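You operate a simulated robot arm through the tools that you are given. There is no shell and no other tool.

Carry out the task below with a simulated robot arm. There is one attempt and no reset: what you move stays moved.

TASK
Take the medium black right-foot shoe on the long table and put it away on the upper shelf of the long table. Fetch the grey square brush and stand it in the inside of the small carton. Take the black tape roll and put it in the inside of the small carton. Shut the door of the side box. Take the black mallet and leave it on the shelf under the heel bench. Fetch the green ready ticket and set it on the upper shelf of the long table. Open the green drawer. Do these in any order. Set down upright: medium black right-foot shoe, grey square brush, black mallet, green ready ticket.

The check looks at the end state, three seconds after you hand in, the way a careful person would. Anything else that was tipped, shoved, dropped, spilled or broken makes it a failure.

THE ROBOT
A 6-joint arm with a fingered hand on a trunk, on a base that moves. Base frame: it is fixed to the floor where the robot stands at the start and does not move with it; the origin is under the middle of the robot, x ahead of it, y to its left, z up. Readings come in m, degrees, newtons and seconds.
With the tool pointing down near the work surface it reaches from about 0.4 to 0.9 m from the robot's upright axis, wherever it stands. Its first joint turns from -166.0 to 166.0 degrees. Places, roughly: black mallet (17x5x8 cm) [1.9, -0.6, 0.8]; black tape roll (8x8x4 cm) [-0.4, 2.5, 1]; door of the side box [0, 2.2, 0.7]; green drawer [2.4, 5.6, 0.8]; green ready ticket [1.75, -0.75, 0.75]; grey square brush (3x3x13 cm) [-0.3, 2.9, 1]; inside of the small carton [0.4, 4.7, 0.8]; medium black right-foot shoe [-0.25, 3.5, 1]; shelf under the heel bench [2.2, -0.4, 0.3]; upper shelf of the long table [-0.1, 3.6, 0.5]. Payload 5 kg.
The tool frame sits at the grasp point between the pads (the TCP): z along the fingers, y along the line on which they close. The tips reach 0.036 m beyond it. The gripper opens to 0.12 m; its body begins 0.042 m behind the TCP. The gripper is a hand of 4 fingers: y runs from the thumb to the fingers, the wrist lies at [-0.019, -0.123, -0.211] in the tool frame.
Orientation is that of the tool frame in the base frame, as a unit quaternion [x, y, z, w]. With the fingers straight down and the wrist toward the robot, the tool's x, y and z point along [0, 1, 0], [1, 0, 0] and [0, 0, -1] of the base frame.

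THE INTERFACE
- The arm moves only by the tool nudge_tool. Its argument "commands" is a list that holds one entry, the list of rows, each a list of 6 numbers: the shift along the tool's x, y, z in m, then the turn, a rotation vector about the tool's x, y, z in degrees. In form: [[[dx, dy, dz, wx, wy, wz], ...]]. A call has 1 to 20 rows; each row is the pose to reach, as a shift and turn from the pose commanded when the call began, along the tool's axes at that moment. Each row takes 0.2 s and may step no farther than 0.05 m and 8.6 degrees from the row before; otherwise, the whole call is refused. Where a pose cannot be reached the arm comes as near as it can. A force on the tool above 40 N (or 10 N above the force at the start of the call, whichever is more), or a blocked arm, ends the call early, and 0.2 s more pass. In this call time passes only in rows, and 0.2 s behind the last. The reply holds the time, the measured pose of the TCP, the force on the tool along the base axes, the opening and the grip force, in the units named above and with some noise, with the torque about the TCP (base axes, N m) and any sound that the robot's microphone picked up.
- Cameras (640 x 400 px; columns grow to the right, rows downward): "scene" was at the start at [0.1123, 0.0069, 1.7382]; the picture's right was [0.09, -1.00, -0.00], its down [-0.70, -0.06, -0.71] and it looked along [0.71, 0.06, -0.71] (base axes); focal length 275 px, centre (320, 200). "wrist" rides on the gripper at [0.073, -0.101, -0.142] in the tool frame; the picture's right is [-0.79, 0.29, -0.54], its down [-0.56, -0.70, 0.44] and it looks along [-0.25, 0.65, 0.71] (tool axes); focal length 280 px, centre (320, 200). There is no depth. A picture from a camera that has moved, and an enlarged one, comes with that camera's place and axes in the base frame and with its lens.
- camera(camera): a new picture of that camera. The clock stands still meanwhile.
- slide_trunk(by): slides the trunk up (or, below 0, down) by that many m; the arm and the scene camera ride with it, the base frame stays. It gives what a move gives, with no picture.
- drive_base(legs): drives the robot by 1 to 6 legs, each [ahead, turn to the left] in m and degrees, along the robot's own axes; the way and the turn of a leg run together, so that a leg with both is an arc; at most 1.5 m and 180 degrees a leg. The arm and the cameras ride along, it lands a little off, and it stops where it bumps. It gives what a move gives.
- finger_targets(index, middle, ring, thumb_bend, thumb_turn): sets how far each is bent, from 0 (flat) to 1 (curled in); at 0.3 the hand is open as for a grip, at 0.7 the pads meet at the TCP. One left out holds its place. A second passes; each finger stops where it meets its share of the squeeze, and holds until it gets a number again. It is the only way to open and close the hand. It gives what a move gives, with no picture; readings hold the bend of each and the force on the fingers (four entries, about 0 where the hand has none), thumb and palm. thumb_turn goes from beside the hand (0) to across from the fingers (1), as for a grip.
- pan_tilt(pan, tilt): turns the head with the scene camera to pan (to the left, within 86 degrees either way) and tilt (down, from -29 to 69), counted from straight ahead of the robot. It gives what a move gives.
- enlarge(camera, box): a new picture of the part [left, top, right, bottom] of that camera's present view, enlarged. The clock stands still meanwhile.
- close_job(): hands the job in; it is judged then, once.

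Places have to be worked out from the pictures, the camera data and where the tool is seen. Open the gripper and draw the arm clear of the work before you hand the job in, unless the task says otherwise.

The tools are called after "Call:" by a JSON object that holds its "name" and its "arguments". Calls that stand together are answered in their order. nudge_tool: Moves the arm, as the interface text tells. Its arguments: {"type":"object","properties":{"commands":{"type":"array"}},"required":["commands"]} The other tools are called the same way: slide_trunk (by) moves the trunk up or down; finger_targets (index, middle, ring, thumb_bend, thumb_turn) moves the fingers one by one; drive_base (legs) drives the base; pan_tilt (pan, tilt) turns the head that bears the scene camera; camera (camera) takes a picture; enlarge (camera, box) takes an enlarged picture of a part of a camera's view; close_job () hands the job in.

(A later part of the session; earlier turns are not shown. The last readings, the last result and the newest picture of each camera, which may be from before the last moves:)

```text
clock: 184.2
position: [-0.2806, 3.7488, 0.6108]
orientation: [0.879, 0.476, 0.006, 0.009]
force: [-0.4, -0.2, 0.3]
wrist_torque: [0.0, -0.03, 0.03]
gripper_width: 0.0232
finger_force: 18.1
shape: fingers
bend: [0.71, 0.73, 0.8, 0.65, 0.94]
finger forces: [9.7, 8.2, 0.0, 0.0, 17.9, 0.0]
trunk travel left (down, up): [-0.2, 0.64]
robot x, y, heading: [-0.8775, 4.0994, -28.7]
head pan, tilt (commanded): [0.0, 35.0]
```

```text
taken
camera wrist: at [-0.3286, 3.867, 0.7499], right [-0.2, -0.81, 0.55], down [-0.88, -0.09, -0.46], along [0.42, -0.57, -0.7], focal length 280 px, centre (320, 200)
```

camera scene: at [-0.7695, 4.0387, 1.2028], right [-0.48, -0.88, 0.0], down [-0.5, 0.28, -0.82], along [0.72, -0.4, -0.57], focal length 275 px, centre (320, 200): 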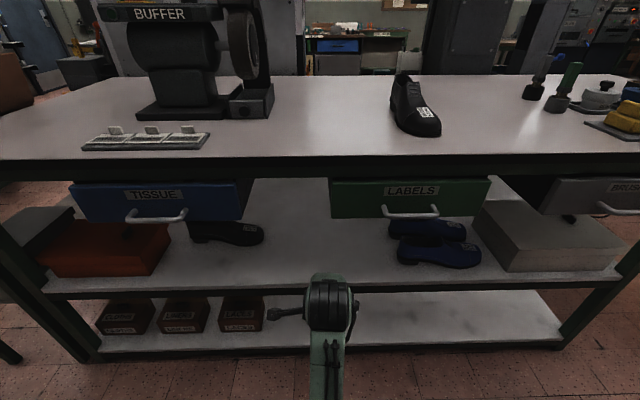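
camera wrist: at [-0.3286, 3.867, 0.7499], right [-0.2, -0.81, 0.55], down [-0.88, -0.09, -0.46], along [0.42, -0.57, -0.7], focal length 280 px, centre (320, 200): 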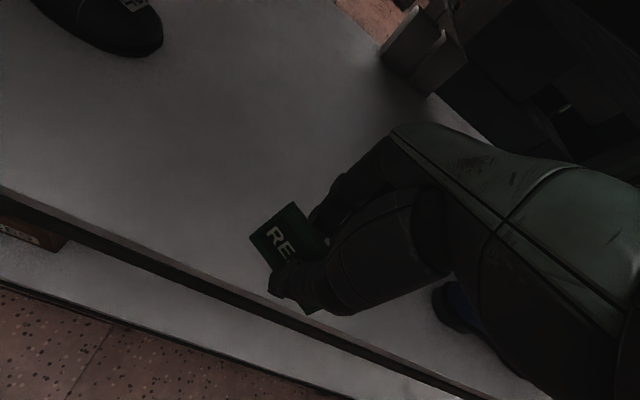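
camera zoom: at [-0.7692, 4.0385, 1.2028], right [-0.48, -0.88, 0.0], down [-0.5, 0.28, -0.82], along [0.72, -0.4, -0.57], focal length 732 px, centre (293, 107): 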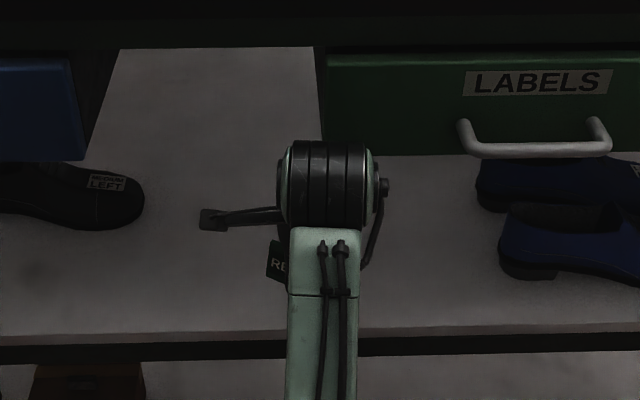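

The TCP is about 3 cm past the shelf edge. I go 3.5 cm further in, 3 cm left (more into the gap) and down 4.5 cm.

Call:
{"name": "nudge_tool", "arguments": {"commands": [[[0.016, 0.016, 0.015, 0, 0, 0], [0.0325, 0.0327, 0.03, 0, 0, 0], [0.0325, 0.0327, 0.045, 0, 0, 0]]]}}

Call:
{"name": "enlarge", "arguments": {"camera": "scene", "box": [220, 160, 440, 310]}}

Call:
{"name": "camera", "arguments": {"camera": "wrist"}}

```text
clock: 185.0
position: [-0.2339, 3.7587, 0.5658]
orientation: [0.879, 0.477, 0.006, 0.009]
force: [0.4, 0.0, 1.5]
wrist_torque: [-0.02, -0.02, -0.02]
gripper_width: 0.0232
finger_force: 17.1
shape: fingers
bend: [0.71, 0.73, 0.8, 0.65, 0.94]
finger forces: [9.5, 8.2, 0.0, 0.0, 17.8, 0.0]
trunk travel left (down, up): [-0.2, 0.64]
robot x, y, heading: [-0.8736, 4.0949, -28.8]
head pan, tilt (commanded): [0.0, 35.0]
```

```text
2.67 times, centred on (330, 235) of scene
camera zoom: at [-0.7694, 4.0387, 1.2029], right [-0.48, -0.88, 0.0], down [-0.5, 0.28, -0.82], along [0.72, -0.4, -0.57], focal length 732 px, centre (293, 107)
```

zoom: 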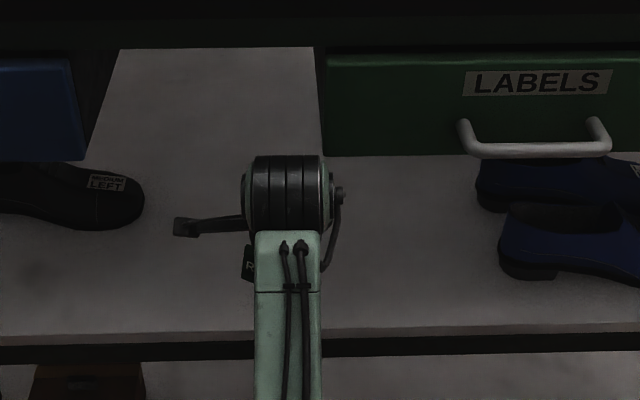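

```text
taken
camera wrist: at [-0.2815, 3.877, 0.7062], right [-0.2, -0.81, 0.55], down [-0.88, -0.09, -0.46], along [0.42, -0.57, -0.7], focal length 280 px, centre (320, 200)
```

wrist: 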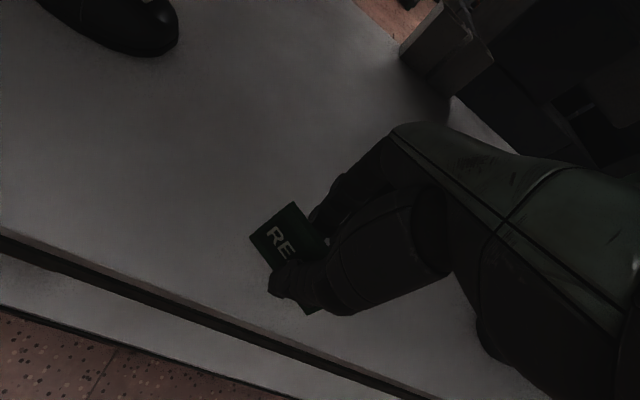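

The ticket is ~5 cm inside the shelf edge. I lower in small steps until contact.

Call:
{"name": "nudge_tool", "arguments": {"commands": [[[0, 0, 0.006, 0, 0, 0], [0, 0, 0.011, 0, 0, 0]]]}}

Call:
{"name": "nudge_tool", "arguments": {"commands": [[[0, 0, 0.003, 0, 0, 0], [0, 0, 0.005, 0, 0, 0]]]}}

```text
clock: 185.6
position: [-0.2328, 3.7594, 0.5547]
orientation: [0.879, 0.476, 0.005, 0.008]
force: [0.2, -0.1, -0.4]
wrist_torque: [0.0, -0.03, 0.02]
gripper_width: 0.0232
finger_force: 17.3
shape: fingers
bend: [0.71, 0.73, 0.8, 0.65, 0.94]
finger forces: [9.5, 8.2, 0.1, 0.0, 17.7, 0.0]
trunk travel left (down, up): [-0.2, 0.64]
robot x, y, heading: [-0.8719, 4.095, -28.9]
head pan, tilt (commanded): [0.0, 35.0]
```

```text
clock: 186.2
position: [-0.2326, 3.7593, 0.5504]
orientation: [0.879, 0.476, 0.005, 0.009]
force: [-0.6, 0.2, -0.1]
wrist_torque: [-0.01, 0.01, 0.01]
gripper_width: 0.0229
finger_force: 17.8
shape: fingers
bend: [0.71, 0.73, 0.8, 0.65, 0.94]
finger forces: [9.5, 8.3, 0.1, 0.1, 17.7, 0.1]
trunk travel left (down, up): [-0.2, 0.64]
robot x, y, heading: [-0.875, 4.0956, -29.0]
head pan, tilt (commanded): [0.0, 35.0]
```

No contact yet; I continue in 2 mm steps.

Call:
{"name": "nudge_tool", "arguments": {"commands": [[[0, 0, 0.002, 0, 0, 0], [0, 0, 0.004, 0, 0, 0]]]}}

Call:
{"name": "nudge_tool", "arguments": {"commands": [[[0, 0, 0.002, 0, 0, 0], [0, 0, 0.004, 0, 0, 0]]]}}

```text
clock: 186.8
position: [-0.2317, 3.7592, 0.5457]
orientation: [0.879, 0.476, 0.005, 0.009]
force: [-0.2, 0.1, 0.0]
wrist_torque: [-0.03, 0.0, 0.0]
gripper_width: 0.0231
finger_force: 17.4
shape: fingers
bend: [0.71, 0.73, 0.8, 0.65, 0.94]
finger forces: [9.4, 8.2, 0.1, 0.0, 17.7, 0.1]
trunk travel left (down, up): [-0.2, 0.64]
robot x, y, heading: [-0.8774, 4.0957, -29.3]
head pan, tilt (commanded): [0.0, 35.0]
```

```text
clock: 187.4
position: [-0.2316, 3.7592, 0.5419]
orientation: [0.879, 0.477, 0.006, 0.009]
force: [-0.2, 0.7, 0.4]
wrist_torque: [-0.03, 0.03, -0.01]
gripper_width: 0.0231
finger_force: 17.8
shape: fingers
bend: [0.71, 0.73, 0.8, 0.65, 0.94]
finger forces: [9.6, 8.3, 0.1, 0.1, 17.7, 0.0]
trunk travel left (down, up): [-0.2, 0.64]
robot x, y, heading: [-0.8757, 4.0978, -28.9]
head pan, tilt (commanded): [0.0, 35.0]
```

Still free at 0.542. I continue.

Call:
{"name": "nudge_tool", "arguments": {"commands": [[[0, 0, 0.002, 0, 0, 0], [0, 0, 0.004, 0, 0, 0], [0, 0, 0.006, 0, 0, 0]]]}}

Call:
{"name": "enlarge", "arguments": {"camera": "wrist", "box": [180, 150, 420, 350]}}

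```text
clock: 188.2
position: [-0.2314, 3.7586, 0.5368]
orientation: [0.879, 0.476, 0.005, 0.008]
force: [0.5, -0.3, 0.4]
wrist_torque: [0.0, 0.03, 0.02]
gripper_width: 0.0229
finger_force: 17.2
shape: fingers
bend: [0.71, 0.73, 0.8, 0.65, 0.94]
finger forces: [9.6, 8.1, 0.0, 0.0, 17.8, 0.0]
trunk travel left (down, up): [-0.2, 0.64]
robot x, y, heading: [-0.8775, 4.0974, -29.0]
head pan, tilt (commanded): [0.0, 35.0]
```

```text
2.00 times, centred on (300, 250) of wrist
camera zoom: at [-0.2791, 3.8769, 0.6764], right [-0.2, -0.81, 0.55], down [-0.88, -0.09, -0.46], along [0.42, -0.57, -0.7], focal length 561 px, centre (360, 100)
```

zoom: 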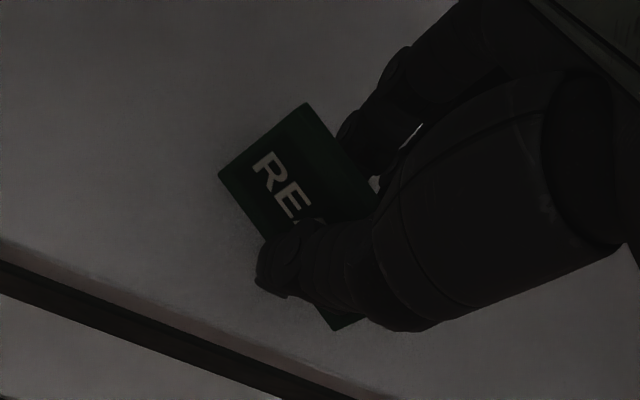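

The ticket appears upright in the hand (yawed ~20°), with its bottom ~4–5 cm below the TCP. I continue lowering in 2 mm steps.

Call:
{"name": "nudge_tool", "arguments": {"commands": [[[0, 0, 0.002, 0, 0, 0], [0, 0, 0.004, 0, 0, 0]]]}}

Call:
{"name": "nudge_tool", "arguments": {"commands": [[[0, 0, 0.002, 0, 0, 0], [0, 0, 0.004, 0, 0, 0]]]}}

```text
clock: 188.8
position: [-0.2312, 3.7589, 0.5326]
orientation: [0.88, 0.476, 0.005, 0.009]
force: [0.2, -0.1, 0.2]
wrist_torque: [0.01, -0.01, -0.01]
gripper_width: 0.0232
finger_force: 17.9
shape: fingers
bend: [0.71, 0.73, 0.8, 0.65, 0.94]
finger forces: [9.5, 8.2, 0.0, 0.1, 17.7, 0.1]
trunk travel left (down, up): [-0.2, 0.64]
robot x, y, heading: [-0.8745, 4.0967, -29.0]
head pan, tilt (commanded): [0.0, 35.0]
```

```text
clock: 189.4
position: [-0.2308, 3.7597, 0.5285]
orientation: [0.879, 0.477, 0.006, 0.009]
force: [0.0, 0.9, -0.9]
wrist_torque: [-0.02, -0.03, -0.01]
gripper_width: 0.0231
finger_force: 18.1
shape: fingers
bend: [0.71, 0.73, 0.8, 0.65, 0.94]
finger forces: [9.5, 8.3, 0.0, 0.1, 17.7, 0.0]
trunk travel left (down, up): [-0.2, 0.64]
robot x, y, heading: [-0.8728, 4.0945, -29.0]
head pan, tilt (commanded): [0.0, 35.0]
```

Still free at 0.5285; I continue down.

Call:
{"name": "nudge_tool", "arguments": {"commands": [[[0, 0, 0.003, 0, 0, 0], [0, 0, 0.006, 0, 0, 0]]]}}

Call:
{"name": "nudge_tool", "arguments": {"commands": [[[0, 0, 0.002, 0, 0, 0], [0, 0, 0.004, 0, 0, 0]]]}}

Call:
{"name": "enlarge", "arguments": {"camera": "wrist", "box": [180, 150, 420, 350]}}

```text
clock: 190.0
position: [-0.2299, 3.7596, 0.5217]
orientation: [0.879, 0.477, 0.006, 0.009]
force: [-0.1, 0.9, 0.3]
wrist_torque: [-0.02, 0.01, -0.02]
gripper_width: 0.0231
finger_force: 17.1
shape: fingers
bend: [0.71, 0.73, 0.8, 0.65, 0.94]
finger forces: [9.5, 8.2, 0.0, 0.0, 17.9, 0.1]
trunk travel left (down, up): [-0.2, 0.64]
robot x, y, heading: [-0.8768, 4.0978, -28.8]
head pan, tilt (commanded): [0.0, 35.0]
```

```text
clock: 190.6
position: [-0.2304, 3.7598, 0.5205]
orientation: [0.879, 0.476, 0.007, 0.011]
force: [1.4, 0.0, 8.4]
wrist_torque: [0.14, 0.16, 0.0]
gripper_width: 0.023
finger_force: 22.7
shape: fingers
bend: [0.71, 0.73, 0.8, 0.65, 0.94]
finger forces: [8.8, 10.9, 0.0, 0.0, 25.7, 0.1]
trunk travel left (down, up): [-0.2, 0.64]
robot x, y, heading: [-0.8753, 4.0949, -28.8]
head pan, tilt (commanded): [0.0, 35.0]
```

```text
2.00 times, centred on (300, 250) of wrist
camera zoom: at [-0.2796, 3.8769, 0.6601], right [-0.2, -0.81, 0.55], down [-0.88, -0.09, -0.46], along [0.43, -0.58, -0.7], focal length 561 px, centre (360, 100)
```

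zoom: 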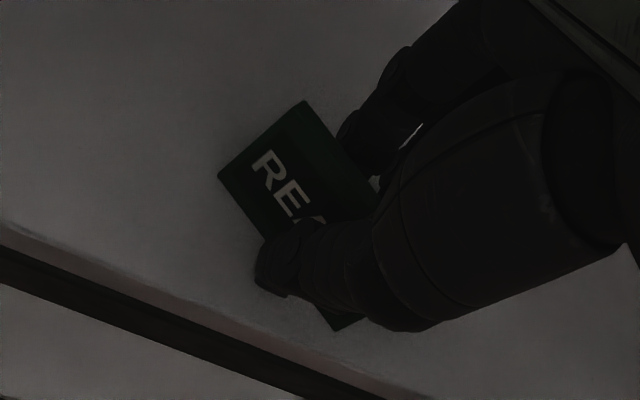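

Contact now, through the thumb tip (and likely the ticket base). I release gradually, opening the fingers a little first.

Call:
{"name": "finger_targets", "arguments": {"index": 0.66, "middle": 0.68, "ring": 0.66, "thumb_bend": 0.63}}

Call:
{"name": "enlarge", "arguments": {"camera": "wrist", "box": [180, 150, 420, 350]}}

```text
clock: 191.6
position: [-0.2317, 3.7591, 0.5212]
orientation: [0.879, 0.477, 0.007, 0.01]
force: [3.8, 3.8, 16.1]
wrist_torque: [0.28, 0.08, -0.05]
gripper_width: 0.0258
finger_force: 9.4
shape: fingers
bend: [0.65, 0.67, 0.66, 0.62, 0.96]
finger forces: [2.4, 2.7, 0.0, 0.0, 13.5, 0.1]
trunk travel left (down, up): [-0.2, 0.64]
robot x, y, heading: [-0.8739, 4.0975, -28.9]
head pan, tilt (commanded): [0.0, 35.0]
```

```text
2.00 times, centred on (300, 250) of wrist
camera zoom: at [-0.2799, 3.8775, 0.6601], right [-0.2, -0.81, 0.55], down [-0.88, -0.09, -0.46], along [0.43, -0.58, -0.7], focal length 561 px, centre (360, 100)
```

zoom: 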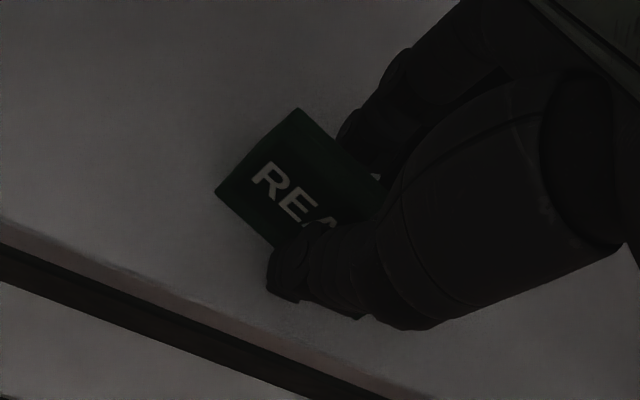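

Thumb is pressing the shelf; I lift 2 mm and open a bit more.

Call:
{"name": "nudge_tool", "arguments": {"commands": [[[0, 0, -0.002, 0, 0, 0]]]}}

Call:
{"name": "finger_targets", "arguments": {"index": 0.6, "middle": 0.62, "ring": 0.6, "thumb_bend": 0.6}}

Call:
{"name": "enlarge", "arguments": {"camera": "wrist", "box": [180, 150, 420, 350]}}

```text
clock: 192.0
position: [-0.232, 3.7583, 0.5195]
orientation: [0.879, 0.476, 0.005, 0.008]
force: [3.5, 1.3, 8.4]
wrist_torque: [0.09, -0.11, -0.05]
gripper_width: 0.0259
finger_force: 5.6
shape: fingers
bend: [0.65, 0.67, 0.66, 0.62, 0.96]
finger forces: [2.6, 2.7, 0.1, 0.0, 6.0, 0.0]
trunk travel left (down, up): [-0.2, 0.64]
robot x, y, heading: [-0.8729, 4.0942, -28.7]
head pan, tilt (commanded): [0.0, 35.0]
```

```text
clock: 193.0
position: [-0.2313, 3.7591, 0.5208]
orientation: [0.879, 0.476, 0.005, 0.009]
force: [0.3, 1.0, 4.2]
wrist_torque: [0.14, 0.05, -0.06]
gripper_width: 0.033
finger_force: 2.3
shape: fingers
bend: [0.6, 0.62, 0.6, 0.61, 0.97]
finger forces: [0.0, 0.1, 0.0, 0.0, 3.5, 0.0]
trunk travel left (down, up): [-0.2, 0.64]
robot x, y, heading: [-0.879, 4.0964, -29.0]
head pan, tilt (commanded): [0.0, 35.0]
```

```text
2.00 times, centred on (300, 250) of wrist
camera zoom: at [-0.2796, 3.8769, 0.6606], right [-0.2, -0.81, 0.55], down [-0.88, -0.09, -0.46], along [0.42, -0.58, -0.7], focal length 561 px, centre (360, 100)
```

zoom: 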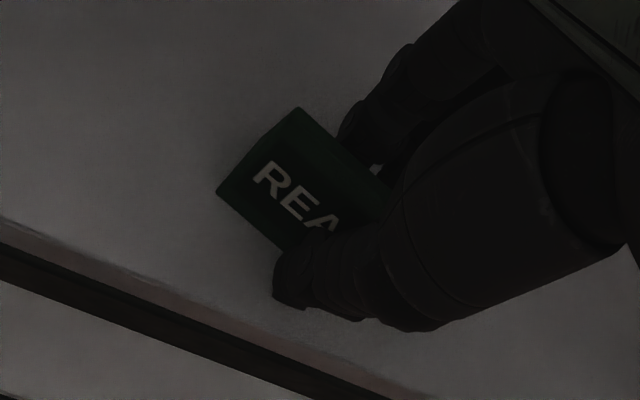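

Ticket has settled on the shelf. I raise 4 mm and open wider.

Call:
{"name": "nudge_tool", "arguments": {"commands": [[[0, 0, -0.004, 0, 0, 0]]]}}

Call:
{"name": "finger_targets", "arguments": {"index": 0.45, "middle": 0.45, "ring": 0.45, "thumb_bend": 0.45}}

Call:
{"name": "enlarge", "arguments": {"camera": "wrist", "box": [180, 150, 420, 350]}}

```text
clock: 193.4
position: [-0.233, 3.7585, 0.5219]
orientation: [0.879, 0.477, 0.005, 0.01]
force: [0.2, 0.1, -0.4]
wrist_torque: [0.03, -0.01, 0.0]
gripper_width: 0.034
finger_force: 0.1
shape: fingers
bend: [0.6, 0.62, 0.6, 0.6, 0.97]
finger forces: [0.1, 0.0, 0.1, 0.0, 0.0, 0.0]
trunk travel left (down, up): [-0.2, 0.64]
robot x, y, heading: [-0.8743, 4.0978, -29.2]
head pan, tilt (commanded): [0.0, 35.0]
```

```text
clock: 194.4
position: [-0.2326, 3.76, 0.5238]
orientation: [0.879, 0.476, 0.005, 0.009]
force: [0.3, 0.4, -1.0]
wrist_torque: [-0.02, 0.0, 0.0]
gripper_width: 0.0786
finger_force: 0.1
shape: fingers
bend: [0.45, 0.45, 0.45, 0.45, 0.97]
finger forces: [0.0, 0.0, 0.0, 0.0, 0.0, 0.1]
trunk travel left (down, up): [-0.2, 0.64]
robot x, y, heading: [-0.87, 4.0968, -29.0]
head pan, tilt (commanded): [0.0, 35.0]
```

```text
2.00 times, centred on (300, 250) of wrist
camera zoom: at [-0.2791, 3.8769, 0.6643], right [-0.2, -0.81, 0.55], down [-0.88, -0.09, -0.46], along [0.42, -0.57, -0.7], focal length 561 px, centre (360, 100)
```

zoom: 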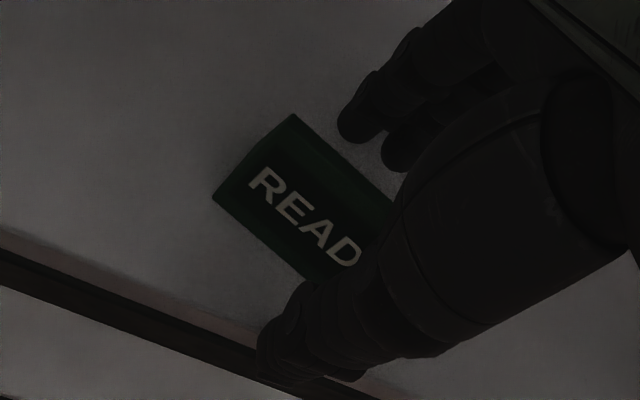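

Released cleanly. I raise the hand 8 cm straight up, then withdraw.

Call:
{"name": "nudge_tool", "arguments": {"commands": [[[0, 0, -0.02, 0, 0, 0], [0, 0, -0.04, 0, 0, 0], [0, 0, -0.06, 0, 0, 0], [0, 0, -0.08, 0, 0, 0]]]}}

Call:
{"name": "camera", "arguments": {"camera": "wrist"}}

Call:
{"name": "enlarge", "arguments": {"camera": "scene", "box": [220, 160, 440, 310]}}

```text
clock: 195.4
position: [-0.2327, 3.76, 0.6029]
orientation: [0.879, 0.476, 0.006, 0.008]
force: [0.0, 0.4, -0.4]
wrist_torque: [0.03, -0.01, -0.02]
gripper_width: 0.0789
finger_force: 0.0
shape: fingers
bend: [0.45, 0.45, 0.45, 0.45, 0.97]
finger forces: [0.0, 0.0, 0.0, 0.1, 0.0, 0.0]
trunk travel left (down, up): [-0.2, 0.64]
robot x, y, heading: [-0.8718, 4.0999, -29.0]
head pan, tilt (commanded): [0.0, 35.0]
```

```text
taken
camera wrist: at [-0.2803, 3.8783, 0.7447], right [-0.2, -0.81, 0.55], down [-0.88, -0.09, -0.46], along [0.42, -0.57, -0.7], focal length 280 px, centre (320, 200)
```

wrist: 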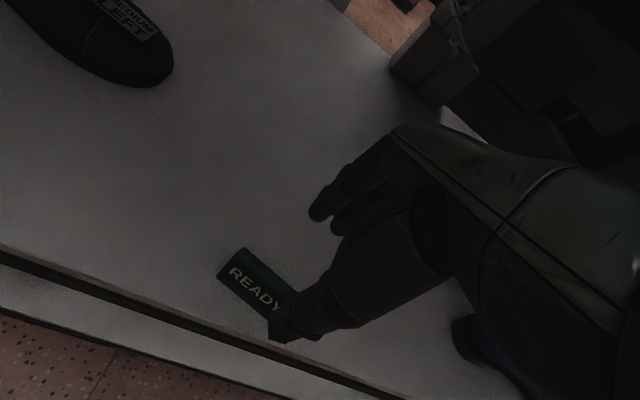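

```text
2.67 times, centred on (330, 235) of scene
camera zoom: at [-0.7695, 4.0388, 1.2028], right [-0.48, -0.88, 0.0], down [-0.5, 0.28, -0.82], along [0.72, -0.4, -0.57], focal length 732 px, centre (293, 107)
```

zoom: 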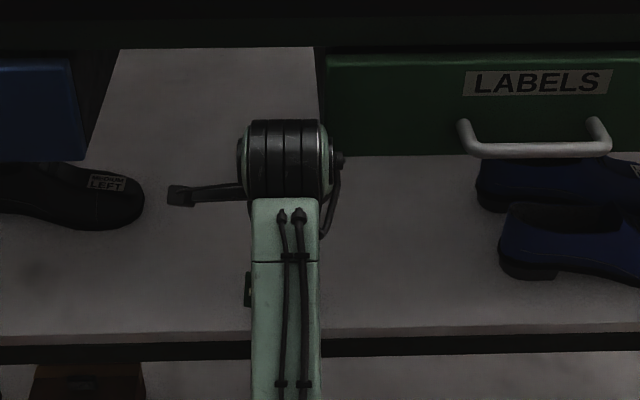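

The ticket stands upright on the upper shelf. I withdraw the hand by 20 cm and verify.

Call:
{"name": "nudge_tool", "arguments": {"commands": [[[0, -0.045, 0, 0, 0, 0], [0, -0.09, 0, 0, 0, 0], [0, -0.135, 0, 0, 0, 0], [0, -0.18, 0, 0, 0, 0]]]}}

Call:
{"name": "camera", "arguments": {"camera": "scene"}}

Call:
{"name": "camera", "arguments": {"camera": "wrist"}}

```text
clock: 196.4
position: [-0.3855, 3.8588, 0.6009]
orientation: [0.879, 0.476, 0.006, 0.008]
force: [-0.1, 0.1, 0.2]
wrist_torque: [0.02, -0.05, -0.01]
gripper_width: 0.0794
finger_force: 0.1
shape: fingers
bend: [0.45, 0.45, 0.45, 0.45, 0.97]
finger forces: [0.1, 0.1, 0.1, 0.0, 0.0, 0.1]
trunk travel left (down, up): [-0.2, 0.64]
robot x, y, heading: [-0.8731, 4.095, -28.9]
head pan, tilt (commanded): [0.0, 35.0]
```

```text
taken
camera scene: at [-0.7698, 4.0389, 1.2029], right [-0.48, -0.88, 0.0], down [-0.5, 0.28, -0.82], along [0.72, -0.4, -0.57], focal length 275 px, centre (320, 200)
```

scene: 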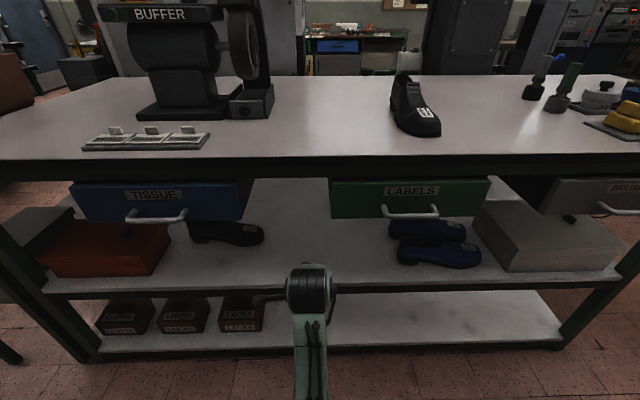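

```text
taken
camera wrist: at [-0.4325, 3.9765, 0.7406], right [-0.2, -0.81, 0.55], down [-0.88, -0.09, -0.46], along [0.42, -0.57, -0.7], focal length 280 px, centre (320, 200)
```

wrist: 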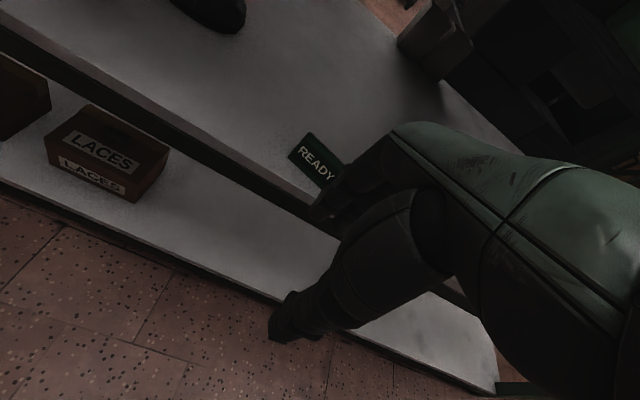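

Ticket placed well. Next the shoe (center ≈(-0.21,3.44), toe toward this aisle, label "MEDIUM RIGHT"). I raise the trunk and yaw the hand 90° so it can straddle the shoe's width.

Call:
{"name": "slide_trunk", "arguments": {"by": 0.4}}

Call:
{"name": "slide_trunk", "arguments": {"by": 0.2}}

Call:
{"name": "finger_targets", "arguments": {"index": 0.28, "middle": 0.28, "ring": 0.28, "thumb_bend": 0.28}}

Call:
{"name": "nudge_tool", "arguments": {"commands": [[[0, 0, -0.005, 0, 0, 8.5], [0, 0, -0.01, 0, 0, 17], [0, 0, -0.015, 0, 0, 25.5], [0, 0, -0.02, 0, 0, 34], [0, 0, -0.025, 0, 0, 42.5], [0, 0, -0.03, 0, 0, 51], [0, 0, -0.03, 0, 0, 59.5], [0, 0, -0.03, 0, 0, 68], [0, 0, -0.03, 0, 0, 76.5], [0, 0, -0.03, 0, 0, 82]]]}}

Call:
{"name": "pan_tilt", "arguments": {"pan": -15, "tilt": 45}}

Call:
{"name": "camera", "arguments": {"camera": "scene"}}

Call:
{"name": "camera", "arguments": {"camera": "wrist"}}

```text
clock: 200.2
position: [-0.3835, 3.8582, 1.0]
orientation: [0.88, 0.476, 0.006, 0.009]
force: [0.5, 0.2, -0.3]
wrist_torque: [0.0, 0.03, -0.04]
gripper_width: 0.0791
finger_force: 0.2
shape: fingers
bend: [0.45, 0.45, 0.45, 0.45, 0.97]
finger forces: [0.0, 0.0, 0.0, 0.0, 0.0, 0.0]
trunk travel left (down, up): [-0.6, 0.24]
robot x, y, heading: [-0.8752, 4.0944, -28.9]
head pan, tilt (commanded): [0.0, 35.0]
```

```text
clock: 202.4
position: [-0.3836, 3.8587, 1.1995]
orientation: [0.879, 0.476, 0.007, 0.009]
force: [-1.2, 0.4, -0.8]
wrist_torque: [0.03, -0.02, -0.01]
gripper_width: 0.079
finger_force: 0.1
shape: fingers
bend: [0.45, 0.45, 0.45, 0.45, 0.97]
finger forces: [0.0, 0.1, 0.0, 0.1, 0.0, 0.0]
trunk travel left (down, up): [-0.8, 0.04]
robot x, y, heading: [-0.875, 4.0977, -29.2]
head pan, tilt (commanded): [0.0, 35.0]
```

```text
clock: 203.4
position: [-0.3853, 3.858, 1.2004]
orientation: [0.879, 0.476, 0.005, 0.009]
force: [-0.3, -0.3, 1.0]
wrist_torque: [0.03, 0.01, -0.01]
gripper_width: 0.1287
finger_force: 0.0
shape: fingers
bend: [0.28, 0.28, 0.28, 0.28, 0.97]
finger forces: [0.1, 0.0, 0.0, 0.1, 0.1, 0.0]
trunk travel left (down, up): [-0.8, 0.04]
robot x, y, heading: [-0.8736, 4.0987, -29.0]
head pan, tilt (commanded): [0.0, 35.0]
```

```text
clock: 205.6
position: [-0.3451, 3.758, 1.1057]
orientation: [0.978, -0.207, 0.021, 0.014]
force: [-1.0, 0.0, 0.6]
wrist_torque: [0.02, -0.04, 0.03]
gripper_width: 0.129
finger_force: 0.0
shape: fingers
bend: [0.28, 0.28, 0.28, 0.28, 0.98]
finger forces: [0.0, 0.1, 0.1, 0.1, 0.1, 0.0]
out of reach, approached as far as the arm can: row 3, 4, 5, 6, 7, 8, 9, 10
trunk travel left (down, up): [-0.8, 0.04]
robot x, y, heading: [-0.8755, 4.0979, -29.0]
head pan, tilt (commanded): [0.0, 35.0]
```

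```text
clock: 206.4
position: [-0.3466, 3.7583, 1.1063]
orientation: [0.978, -0.207, 0.021, 0.012]
force: [0.4, -0.3, 0.0]
wrist_torque: [0.0, -0.01, 0.04]
gripper_width: 0.1287
finger_force: 0.0
shape: fingers
bend: [0.28, 0.28, 0.28, 0.28, 0.98]
finger forces: [0.1, 0.1, 0.0, 0.1, 0.0, 0.0]
trunk travel left (down, up): [-0.8, 0.04]
robot x, y, heading: [-0.8695, 4.0964, -29.2]
head pan, tilt (commanded): [-15.0, 45.0]
```

```text
taken
camera scene: at [-0.7881, 4.0252, 1.7881], right [-0.69, -0.72, 0.0], down [-0.51, 0.49, -0.71], along [0.51, -0.49, -0.71], focal length 275 px, centre (320, 200)
```

scene: 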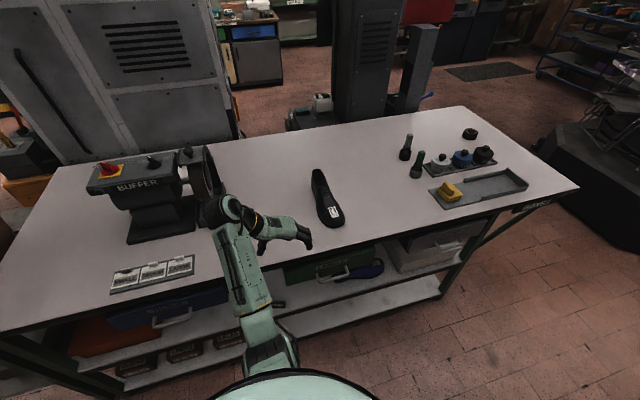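

```text
taken
camera wrist: at [-0.244, 3.827, 1.25], right [-0.86, 0.07, 0.51], down [-0.21, 0.85, -0.48], along [-0.47, -0.52, -0.71], focal length 280 px, centre (320, 200)
```

wrist: 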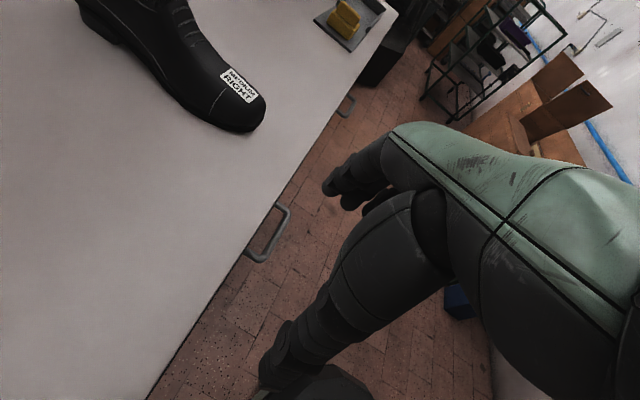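

The tool is yawed as wanted (the pose was limited by being too close to the axis). Shoe midpoint ≈(-0.227,3.448), axis about −27°. I drive 0.15 m nearer to the table.

Call:
{"name": "drive_base", "arguments": {"legs": [[0.15, 0]]}}

Call:
{"name": "nudge_tool", "arguments": {"commands": [[[0.02, 0.03, -0.02, 0, 0, 0], [0.04, 0.06, -0.04, 0, 0, 0]]]}}

Call:
{"name": "camera", "arguments": {"camera": "wrist"}}

Call:
{"name": "camera", "arguments": {"camera": "scene"}}

```text
clock: 207.8
position: [-0.2157, 3.6869, 1.1061]
orientation: [0.978, -0.207, 0.022, 0.013]
force: [0.5, 0.2, 0.1]
wrist_torque: [-0.01, -0.01, 0.03]
gripper_width: 0.1288
finger_force: 0.1
shape: fingers
bend: [0.28, 0.28, 0.28, 0.28, 0.98]
finger forces: [0.2, 0.1, 0.1, 0.0, 0.0, 0.1]
trunk travel left (down, up): [-0.8, 0.04]
robot x, y, heading: [-0.7408, 4.0231, -28.8]
head pan, tilt (commanded): [-15.0, 45.0]
```

```text
clock: 208.4
position: [-0.2049, 3.6161, 1.1493]
orientation: [0.978, -0.207, 0.02, 0.011]
force: [0.9, -1.4, -0.2]
wrist_torque: [0.04, -0.01, 0.0]
gripper_width: 0.1292
finger_force: 0.1
shape: fingers
bend: [0.28, 0.28, 0.28, 0.28, 0.98]
finger forces: [0.0, 0.1, 0.1, 0.0, 0.1, 0.0]
trunk travel left (down, up): [-0.8, 0.04]
robot x, y, heading: [-0.7417, 4.0239, -28.8]
head pan, tilt (commanded): [-15.0, 45.0]
```

```text
taken
camera wrist: at [-0.104, 3.6845, 1.2926], right [-0.86, 0.07, 0.51], down [-0.21, 0.85, -0.48], along [-0.47, -0.52, -0.72], focal length 280 px, centre (320, 200)
```

wrist: 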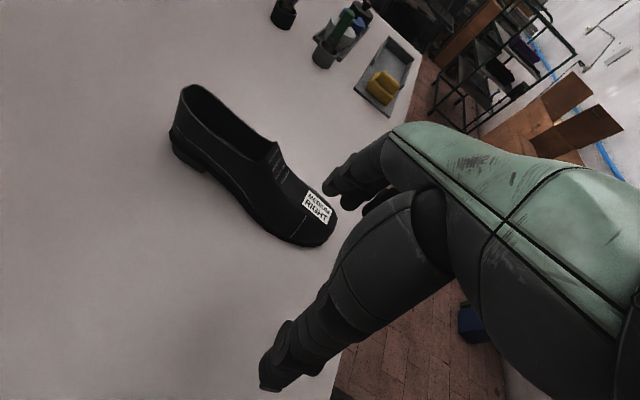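

```text
taken
camera scene: at [-0.6565, 3.9502, 1.7879], right [-0.69, -0.72, 0.0], down [-0.51, 0.49, -0.71], along [0.51, -0.49, -0.71], focal length 275 px, centre (320, 200)
```

scene: 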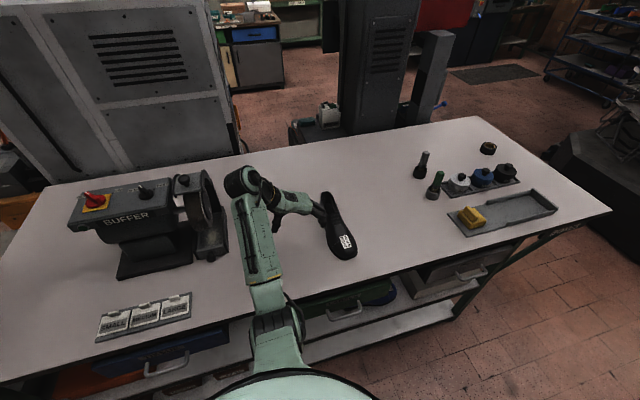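

I now have a clear wrist view: toe (-0.328,3.513), heel back (-0.09,3.394). I move over the midfoot, correcting the small tool tilt and yaw at the same time.

Call:
{"name": "nudge_tool", "arguments": {"commands": [[[0.013, 0.0385, 0, 0.2, -0.6, 0.8], [0.0265, 0.077, 0, 0.4, -1.25, 1.5], [0.04, 0.1155, 0, 0.6, -1.9, 2.3], [0.053, 0.154, 0, 0.76, -2.5, 3]]]}}

Call:
{"name": "camera", "arguments": {"camera": "wrist"}}

Call:
{"name": "enlarge", "arguments": {"camera": "scene", "box": [220, 120, 440, 270]}}

```text
clock: 209.4
position: [-0.219, 3.4544, 1.1526]
orientation: [0.973, -0.232, 0.001, 0.001]
force: [0.0, -0.9, -0.1]
wrist_torque: [0.05, 0.0, -0.01]
gripper_width: 0.1288
finger_force: 0.0
shape: fingers
bend: [0.28, 0.28, 0.28, 0.28, 0.98]
finger forces: [0.0, 0.1, 0.0, 0.0, 0.1, 0.1]
trunk travel left (down, up): [-0.8, 0.04]
robot x, y, heading: [-0.7411, 4.025, -29.0]
head pan, tilt (commanded): [-15.0, 45.0]
```

```text
taken
camera wrist: at [-0.1083, 3.5118, 1.2956], right [-0.84, 0.1, 0.54], down [-0.18, 0.88, -0.44], along [-0.52, -0.47, -0.72], focal length 280 px, centre (320, 200)
```

wrist: 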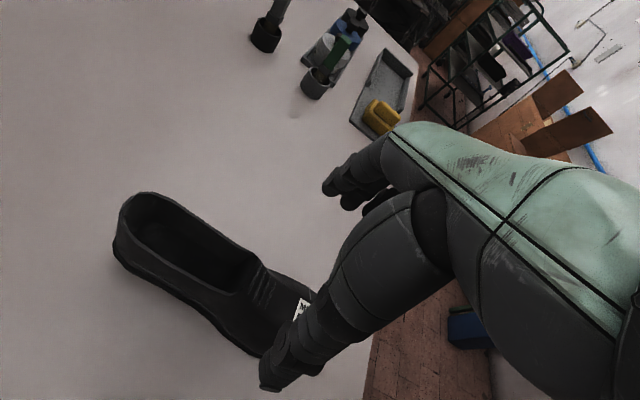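

```text
2.67 times, centred on (330, 195) of scene
camera zoom: at [-0.657, 3.9489, 1.7879], right [-0.69, -0.72, 0.0], down [-0.51, 0.49, -0.71], along [0.51, -0.49, -0.71], focal length 732 px, centre (293, 213)
```

zoom: 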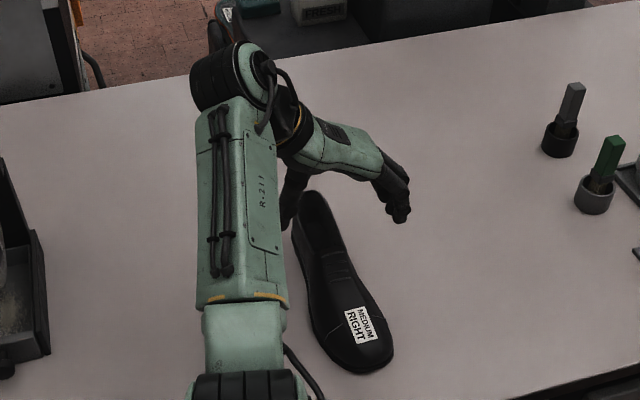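

The point below the TCP is at the throat of the shoe, mid-width. I descend 10 cm with a small shift toward the toe, then check.

Call:
{"name": "nudge_tool", "arguments": {"commands": [[[-0.004, 0, 0.04, 0, 0, 0], [-0.008, 0, 0.08, 0, 0, 0], [-0.01, 0, 0.105, 0, 0, 0]]]}}

Call:
{"name": "camera", "arguments": {"camera": "wrist"}}

Call:
{"name": "enlarge", "arguments": {"camera": "scene", "box": [220, 120, 440, 270]}}

```text
clock: 210.2
position: [-0.2273, 3.4576, 1.0496]
orientation: [0.973, -0.232, 0.001, 0.002]
force: [0.4, 0.0, 0.3]
wrist_torque: [0.01, -0.01, 0.01]
gripper_width: 0.1289
finger_force: 0.1
shape: fingers
bend: [0.28, 0.28, 0.28, 0.28, 0.98]
finger forces: [0.0, 0.1, 0.0, 0.1, 0.0, 0.1]
trunk travel left (down, up): [-0.8, 0.04]
robot x, y, heading: [-0.7443, 4.0249, -28.8]
head pan, tilt (commanded): [-15.0, 45.0]
```

```text
taken
camera wrist: at [-0.1164, 3.5168, 1.192], right [-0.84, 0.1, 0.54], down [-0.18, 0.88, -0.45], along [-0.52, -0.47, -0.71], focal length 280 px, centre (320, 200)
```

wrist: 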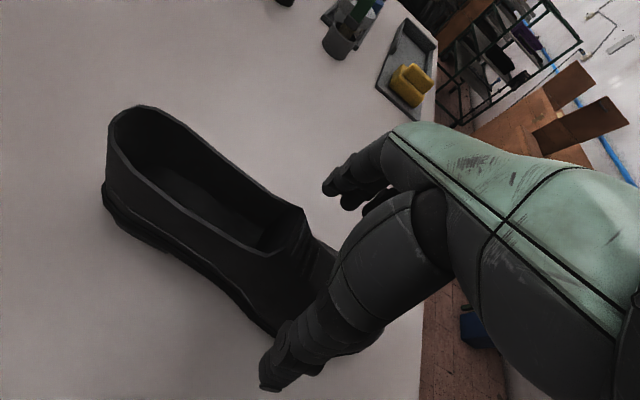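

```text
2.67 times, centred on (330, 195) of scene
camera zoom: at [-0.6562, 3.9527, 1.7881], right [-0.69, -0.72, 0.0], down [-0.51, 0.49, -0.71], along [0.51, -0.49, -0.71], focal length 732 px, centre (293, 213)
```

zoom: 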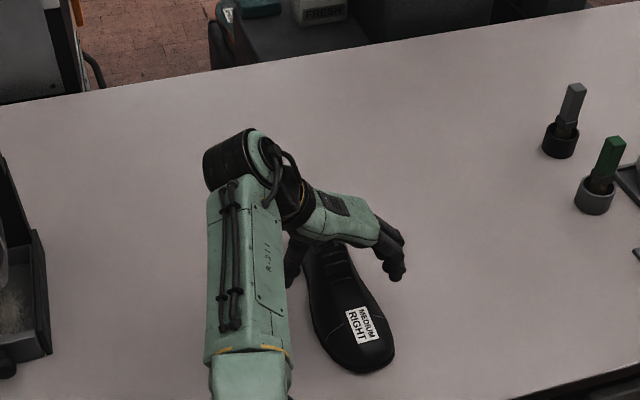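

The hand is centered over the instep (shoe ≈8 cm wide). I descend 5.5 cm more with the open hand.

Call:
{"name": "nudge_tool", "arguments": {"commands": [[[0, 0, 0.02, 0, 0, 0], [0, 0, 0.04, 0, 0, 0], [0, 0, 0.053, 0, 0, 0]]]}}

Call:
{"name": "camera", "arguments": {"camera": "wrist"}}

Call:
{"name": "enlarge", "arguments": {"camera": "scene", "box": [220, 120, 440, 270]}}

```text
clock: 211.0
position: [-0.2258, 3.4582, 0.996]
orientation: [0.973, -0.231, 0.002, 0.001]
force: [-0.7, 0.3, -0.5]
wrist_torque: [0.0, -0.01, 0.01]
gripper_width: 0.1291
finger_force: 0.1
shape: fingers
bend: [0.28, 0.28, 0.28, 0.28, 0.98]
finger forces: [0.1, 0.0, 0.0, 0.1, 0.0, 0.1]
trunk travel left (down, up): [-0.8, 0.04]
robot x, y, heading: [-0.7413, 4.0241, -28.9]
head pan, tilt (commanded): [-15.0, 45.0]
```

```text
taken
camera wrist: at [-0.1159, 3.5168, 1.1384], right [-0.84, 0.1, 0.54], down [-0.18, 0.88, -0.45], along [-0.52, -0.47, -0.71], focal length 280 px, centre (320, 200)
```

wrist: 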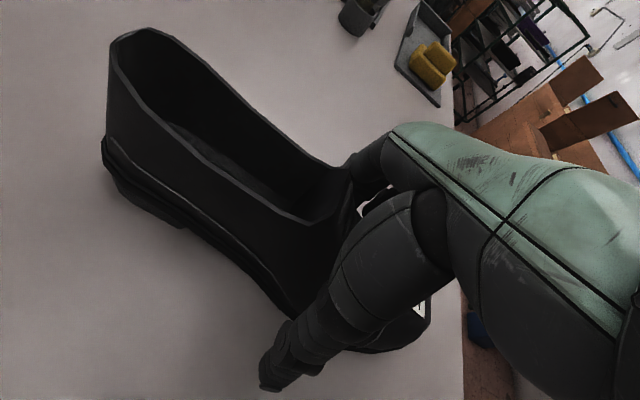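

```text
2.67 times, centred on (330, 195) of scene
camera zoom: at [-0.6565, 3.9518, 1.788], right [-0.69, -0.72, 0.0], down [-0.51, 0.49, -0.71], along [0.51, -0.49, -0.71], focal length 732 px, centre (293, 213)
```

zoom: 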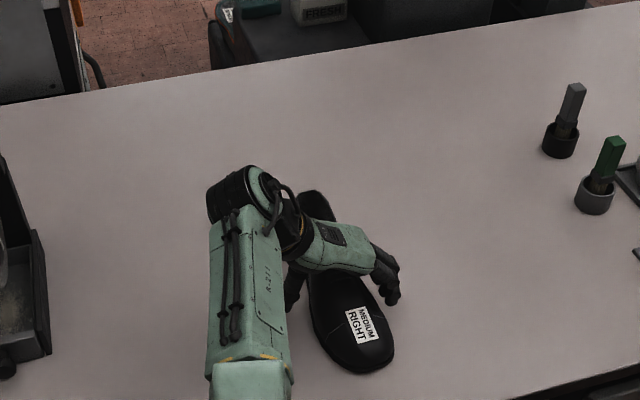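

Hand straddles the instep with no contact. I close the fingers around it.

Call:
{"name": "finger_targets", "arguments": {"index": 0.42, "middle": 0.42, "ring": 0.42, "thumb_bend": 0.42}}

Call:
{"name": "finger_targets", "arguments": {"index": 0.7, "middle": 0.7, "ring": 0.7, "thumb_bend": 0.7}}

Call:
{"name": "camera", "arguments": {"camera": "wrist"}}

Call:
{"name": "enlarge", "arguments": {"camera": "scene", "box": [220, 120, 440, 270]}}

```text
clock: 212.0
position: [-0.2269, 3.4583, 0.9967]
orientation: [0.973, -0.231, 0.002, 0.001]
force: [-1.5, -1.3, 0.5]
wrist_torque: [-0.05, 0.11, 0.05]
gripper_width: 0.0888
finger_force: 1.3
shape: fingers
bend: [0.42, 0.41, 0.41, 0.42, 0.98]
finger forces: [0.1, 0.8, 1.5, 0.0, 0.1, 0.2]
trunk travel left (down, up): [-0.8, 0.04]
robot x, y, heading: [-0.7431, 4.0183, -29.1]
head pan, tilt (commanded): [-15.0, 45.0]
```

```text
clock: 213.0
position: [-0.2262, 3.4586, 0.9971]
orientation: [0.973, -0.233, 0.001, 0.001]
force: [-1.0, -2.5, 3.7]
wrist_torque: [-0.23, 0.4, 0.11]
gripper_width: 0.0791
finger_force: 28.4
shape: fingers
bend: [0.54, 0.54, 0.52, 0.43, 0.94]
finger forces: [9.4, 9.3, 9.0, 0.1, 28.6, 0.1]
trunk travel left (down, up): [-0.8, 0.04]
robot x, y, heading: [-0.7413, 4.0231, -29.1]
head pan, tilt (commanded): [-15.0, 45.0]
```

```text
taken
camera wrist: at [-0.1162, 3.5168, 1.139], right [-0.84, 0.1, 0.54], down [-0.18, 0.88, -0.45], along [-0.52, -0.47, -0.71], focal length 280 px, centre (320, 200)
```

wrist: 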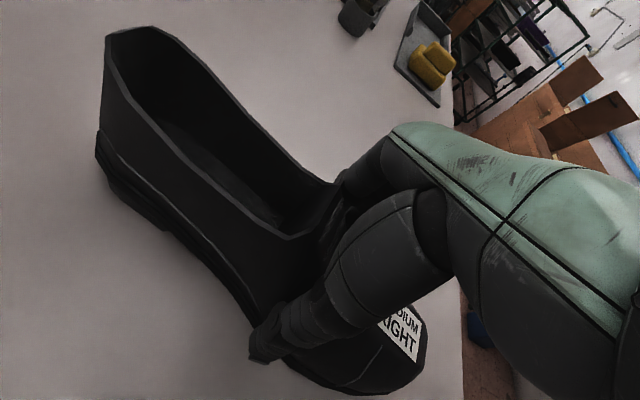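

```text
2.67 times, centred on (330, 195) of scene
camera zoom: at [-0.657, 3.9521, 1.7881], right [-0.69, -0.72, 0.0], down [-0.51, 0.49, -0.71], along [0.51, -0.49, -0.71], focal length 732 px, centre (293, 213)
```

zoom: 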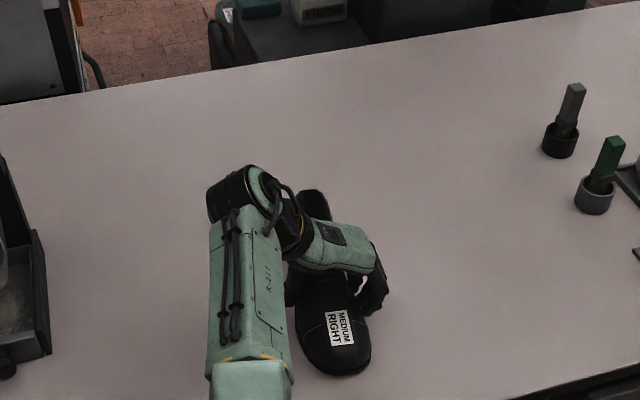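

Firm even grip on the shoe. I lift it 4 cm and check.

Call:
{"name": "nudge_tool", "arguments": {"commands": [[[0, 0, -0.02, 0, 0, 0], [0, 0, -0.04, 0, 0, 0]]]}}

Call:
{"name": "camera", "arguments": {"camera": "wrist"}}

Call:
{"name": "enlarge", "arguments": {"camera": "scene", "box": [220, 120, 440, 270]}}

```text
clock: 213.6
position: [-0.2277, 3.4584, 1.0358]
orientation: [0.973, -0.231, 0.002, 0.001]
force: [0.7, -0.4, -3.7]
wrist_torque: [0.03, 0.03, 0.0]
gripper_width: 0.0789
finger_force: 25.9
shape: fingers
bend: [0.54, 0.54, 0.54, 0.42, 0.94]
finger forces: [9.6, 8.2, 7.2, 0.0, 27.4, 0.1]
trunk travel left (down, up): [-0.8, 0.04]
robot x, y, heading: [-0.7413, 4.0216, -28.6]
head pan, tilt (commanded): [-15.0, 45.0]
```

```text
taken
camera wrist: at [-0.1173, 3.5171, 1.178], right [-0.84, 0.1, 0.54], down [-0.18, 0.88, -0.45], along [-0.52, -0.47, -0.71], focal length 280 px, centre (320, 200)
```

wrist: 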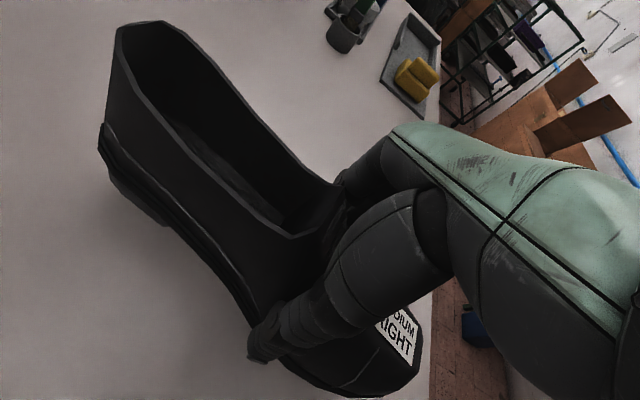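

```text
2.67 times, centred on (330, 195) of scene
camera zoom: at [-0.6569, 3.9521, 1.788], right [-0.69, -0.72, 0.0], down [-0.51, 0.49, -0.71], along [0.51, -0.49, -0.71], focal length 732 px, centre (293, 213)
```

zoom: 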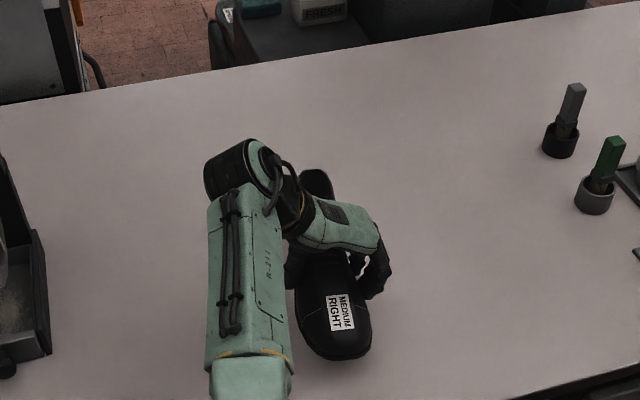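

The shoe is held level (3.7 N, almost no torque), sole ≈6 cm below the TCP. I lift it higher and back the base off 0.16 m.

Call:
{"name": "nudge_tool", "arguments": {"commands": [[[0, 0, -0.04, 0, 0, 0], [0, 0, -0.08, 0, 0, 0], [0, 0, -0.11, 0, 0, 0]]]}}

Call:
{"name": "drive_base", "arguments": {"legs": [[-0.16, 0]]}}

```text
clock: 214.4
position: [-0.2254, 3.4575, 1.1432]
orientation: [0.973, -0.232, 0.002, 0.0]
force: [0.8, -1.3, -3.7]
wrist_torque: [-0.05, 0.04, 0.01]
gripper_width: 0.079
finger_force: 25.7
shape: fingers
bend: [0.54, 0.55, 0.54, 0.42, 0.94]
finger forces: [9.6, 8.2, 7.1, 0.1, 27.3, 0.0]
trunk travel left (down, up): [-0.8, 0.04]
robot x, y, heading: [-0.7419, 4.0283, -28.9]
head pan, tilt (commanded): [-15.0, 45.0]
```

```text
clock: 215.9
position: [-0.365, 3.5361, 1.1435]
orientation: [0.973, -0.231, 0.001, 0.0]
force: [1.1, -0.2, -3.9]
wrist_torque: [-0.02, 0.06, 0.0]
gripper_width: 0.0787
finger_force: 25.9
shape: fingers
bend: [0.54, 0.55, 0.54, 0.42, 0.94]
finger forces: [9.7, 8.1, 7.1, 0.1, 27.3, 0.1]
trunk travel left (down, up): [-0.8, 0.04]
robot x, y, heading: [-0.8838, 4.1025, -28.8]
head pan, tilt (commanded): [-15.0, 45.0]
```

I swing the shoe to the default hand yaw (shoe crosswise) while moving it back outside the table edge.

Call:
{"name": "nudge_tool", "arguments": {"commands": [[[-0.014, -0.0338, 0, 0, 0, -8], [-0.028, -0.0676, 0, 0, 0, -16], [-0.0422, -0.1013, 0, 0, 0, -24], [-0.0562, -0.1351, 0, 0, 0, -32], [-0.0703, -0.1689, 0, 0, 0, -40], [-0.0843, -0.2027, 0, 0, 0, -48], [-0.0984, -0.2365, 0, 0, 0, -56], [-0.1124, -0.2703, 0, 0, 0, -64], [-0.1265, -0.304, 0, 0, 0, -72], [-0.1405, -0.3378, 0, 0, 0, -80], [-0.1546, -0.3716, 0, 0, 0, -88]]]}}

Call:
{"name": "pan_tilt", "arguments": {"pan": 0, "tilt": 40}}

Call:
{"name": "camera", "arguments": {"camera": "scene"}}

Call:
{"name": "camera", "arguments": {"camera": "wrist"}}

```text
clock: 218.3
position: [-0.3361, 3.9393, 1.1432]
orientation: [0.86, 0.511, 0.0, 0.002]
force: [-0.5, 0.6, -3.8]
wrist_torque: [-0.09, -0.03, 0.01]
gripper_width: 0.0791
finger_force: 25.9
shape: fingers
bend: [0.54, 0.55, 0.54, 0.42, 0.94]
finger forces: [9.8, 8.0, 6.9, 0.1, 26.9, 0.0]
trunk travel left (down, up): [-0.8, 0.04]
robot x, y, heading: [-0.8856, 4.0992, -28.7]
head pan, tilt (commanded): [-15.0, 45.0]
```

```text
clock: 219.1
position: [-0.3358, 3.9373, 1.142]
orientation: [0.86, 0.51, 0.0, 0.002]
force: [0.4, -0.5, -5.1]
wrist_torque: [-0.06, -0.03, -0.01]
gripper_width: 0.0791
finger_force: 25.6
shape: fingers
bend: [0.54, 0.55, 0.54, 0.42, 0.94]
finger forces: [9.7, 8.0, 6.9, 0.1, 26.9, 0.1]
trunk travel left (down, up): [-0.8, 0.04]
robot x, y, heading: [-0.8814, 4.0995, -28.8]
head pan, tilt (commanded): [0.0, 40.0]
```

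```text
taken
camera scene: at [-0.7812, 4.045, 1.7952], right [-0.48, -0.88, 0.0], down [-0.56, 0.31, -0.77], along [0.67, -0.37, -0.64], focal length 275 px, centre (320, 200)
```

scene: 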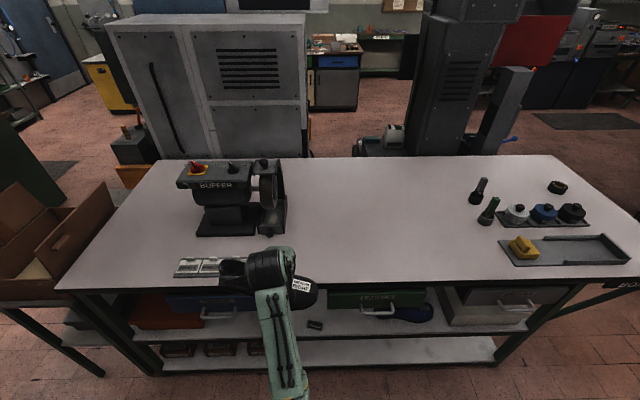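

```text
taken
camera wrist: at [-0.3901, 4.0507, 1.2845], right [-0.13, -0.83, 0.54], down [-0.88, -0.16, -0.44], along [0.45, -0.54, -0.71], focal length 280 px, centre (320, 200)
```

wrist: 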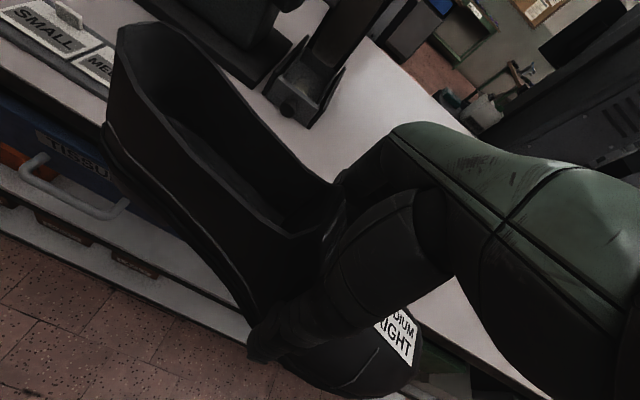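

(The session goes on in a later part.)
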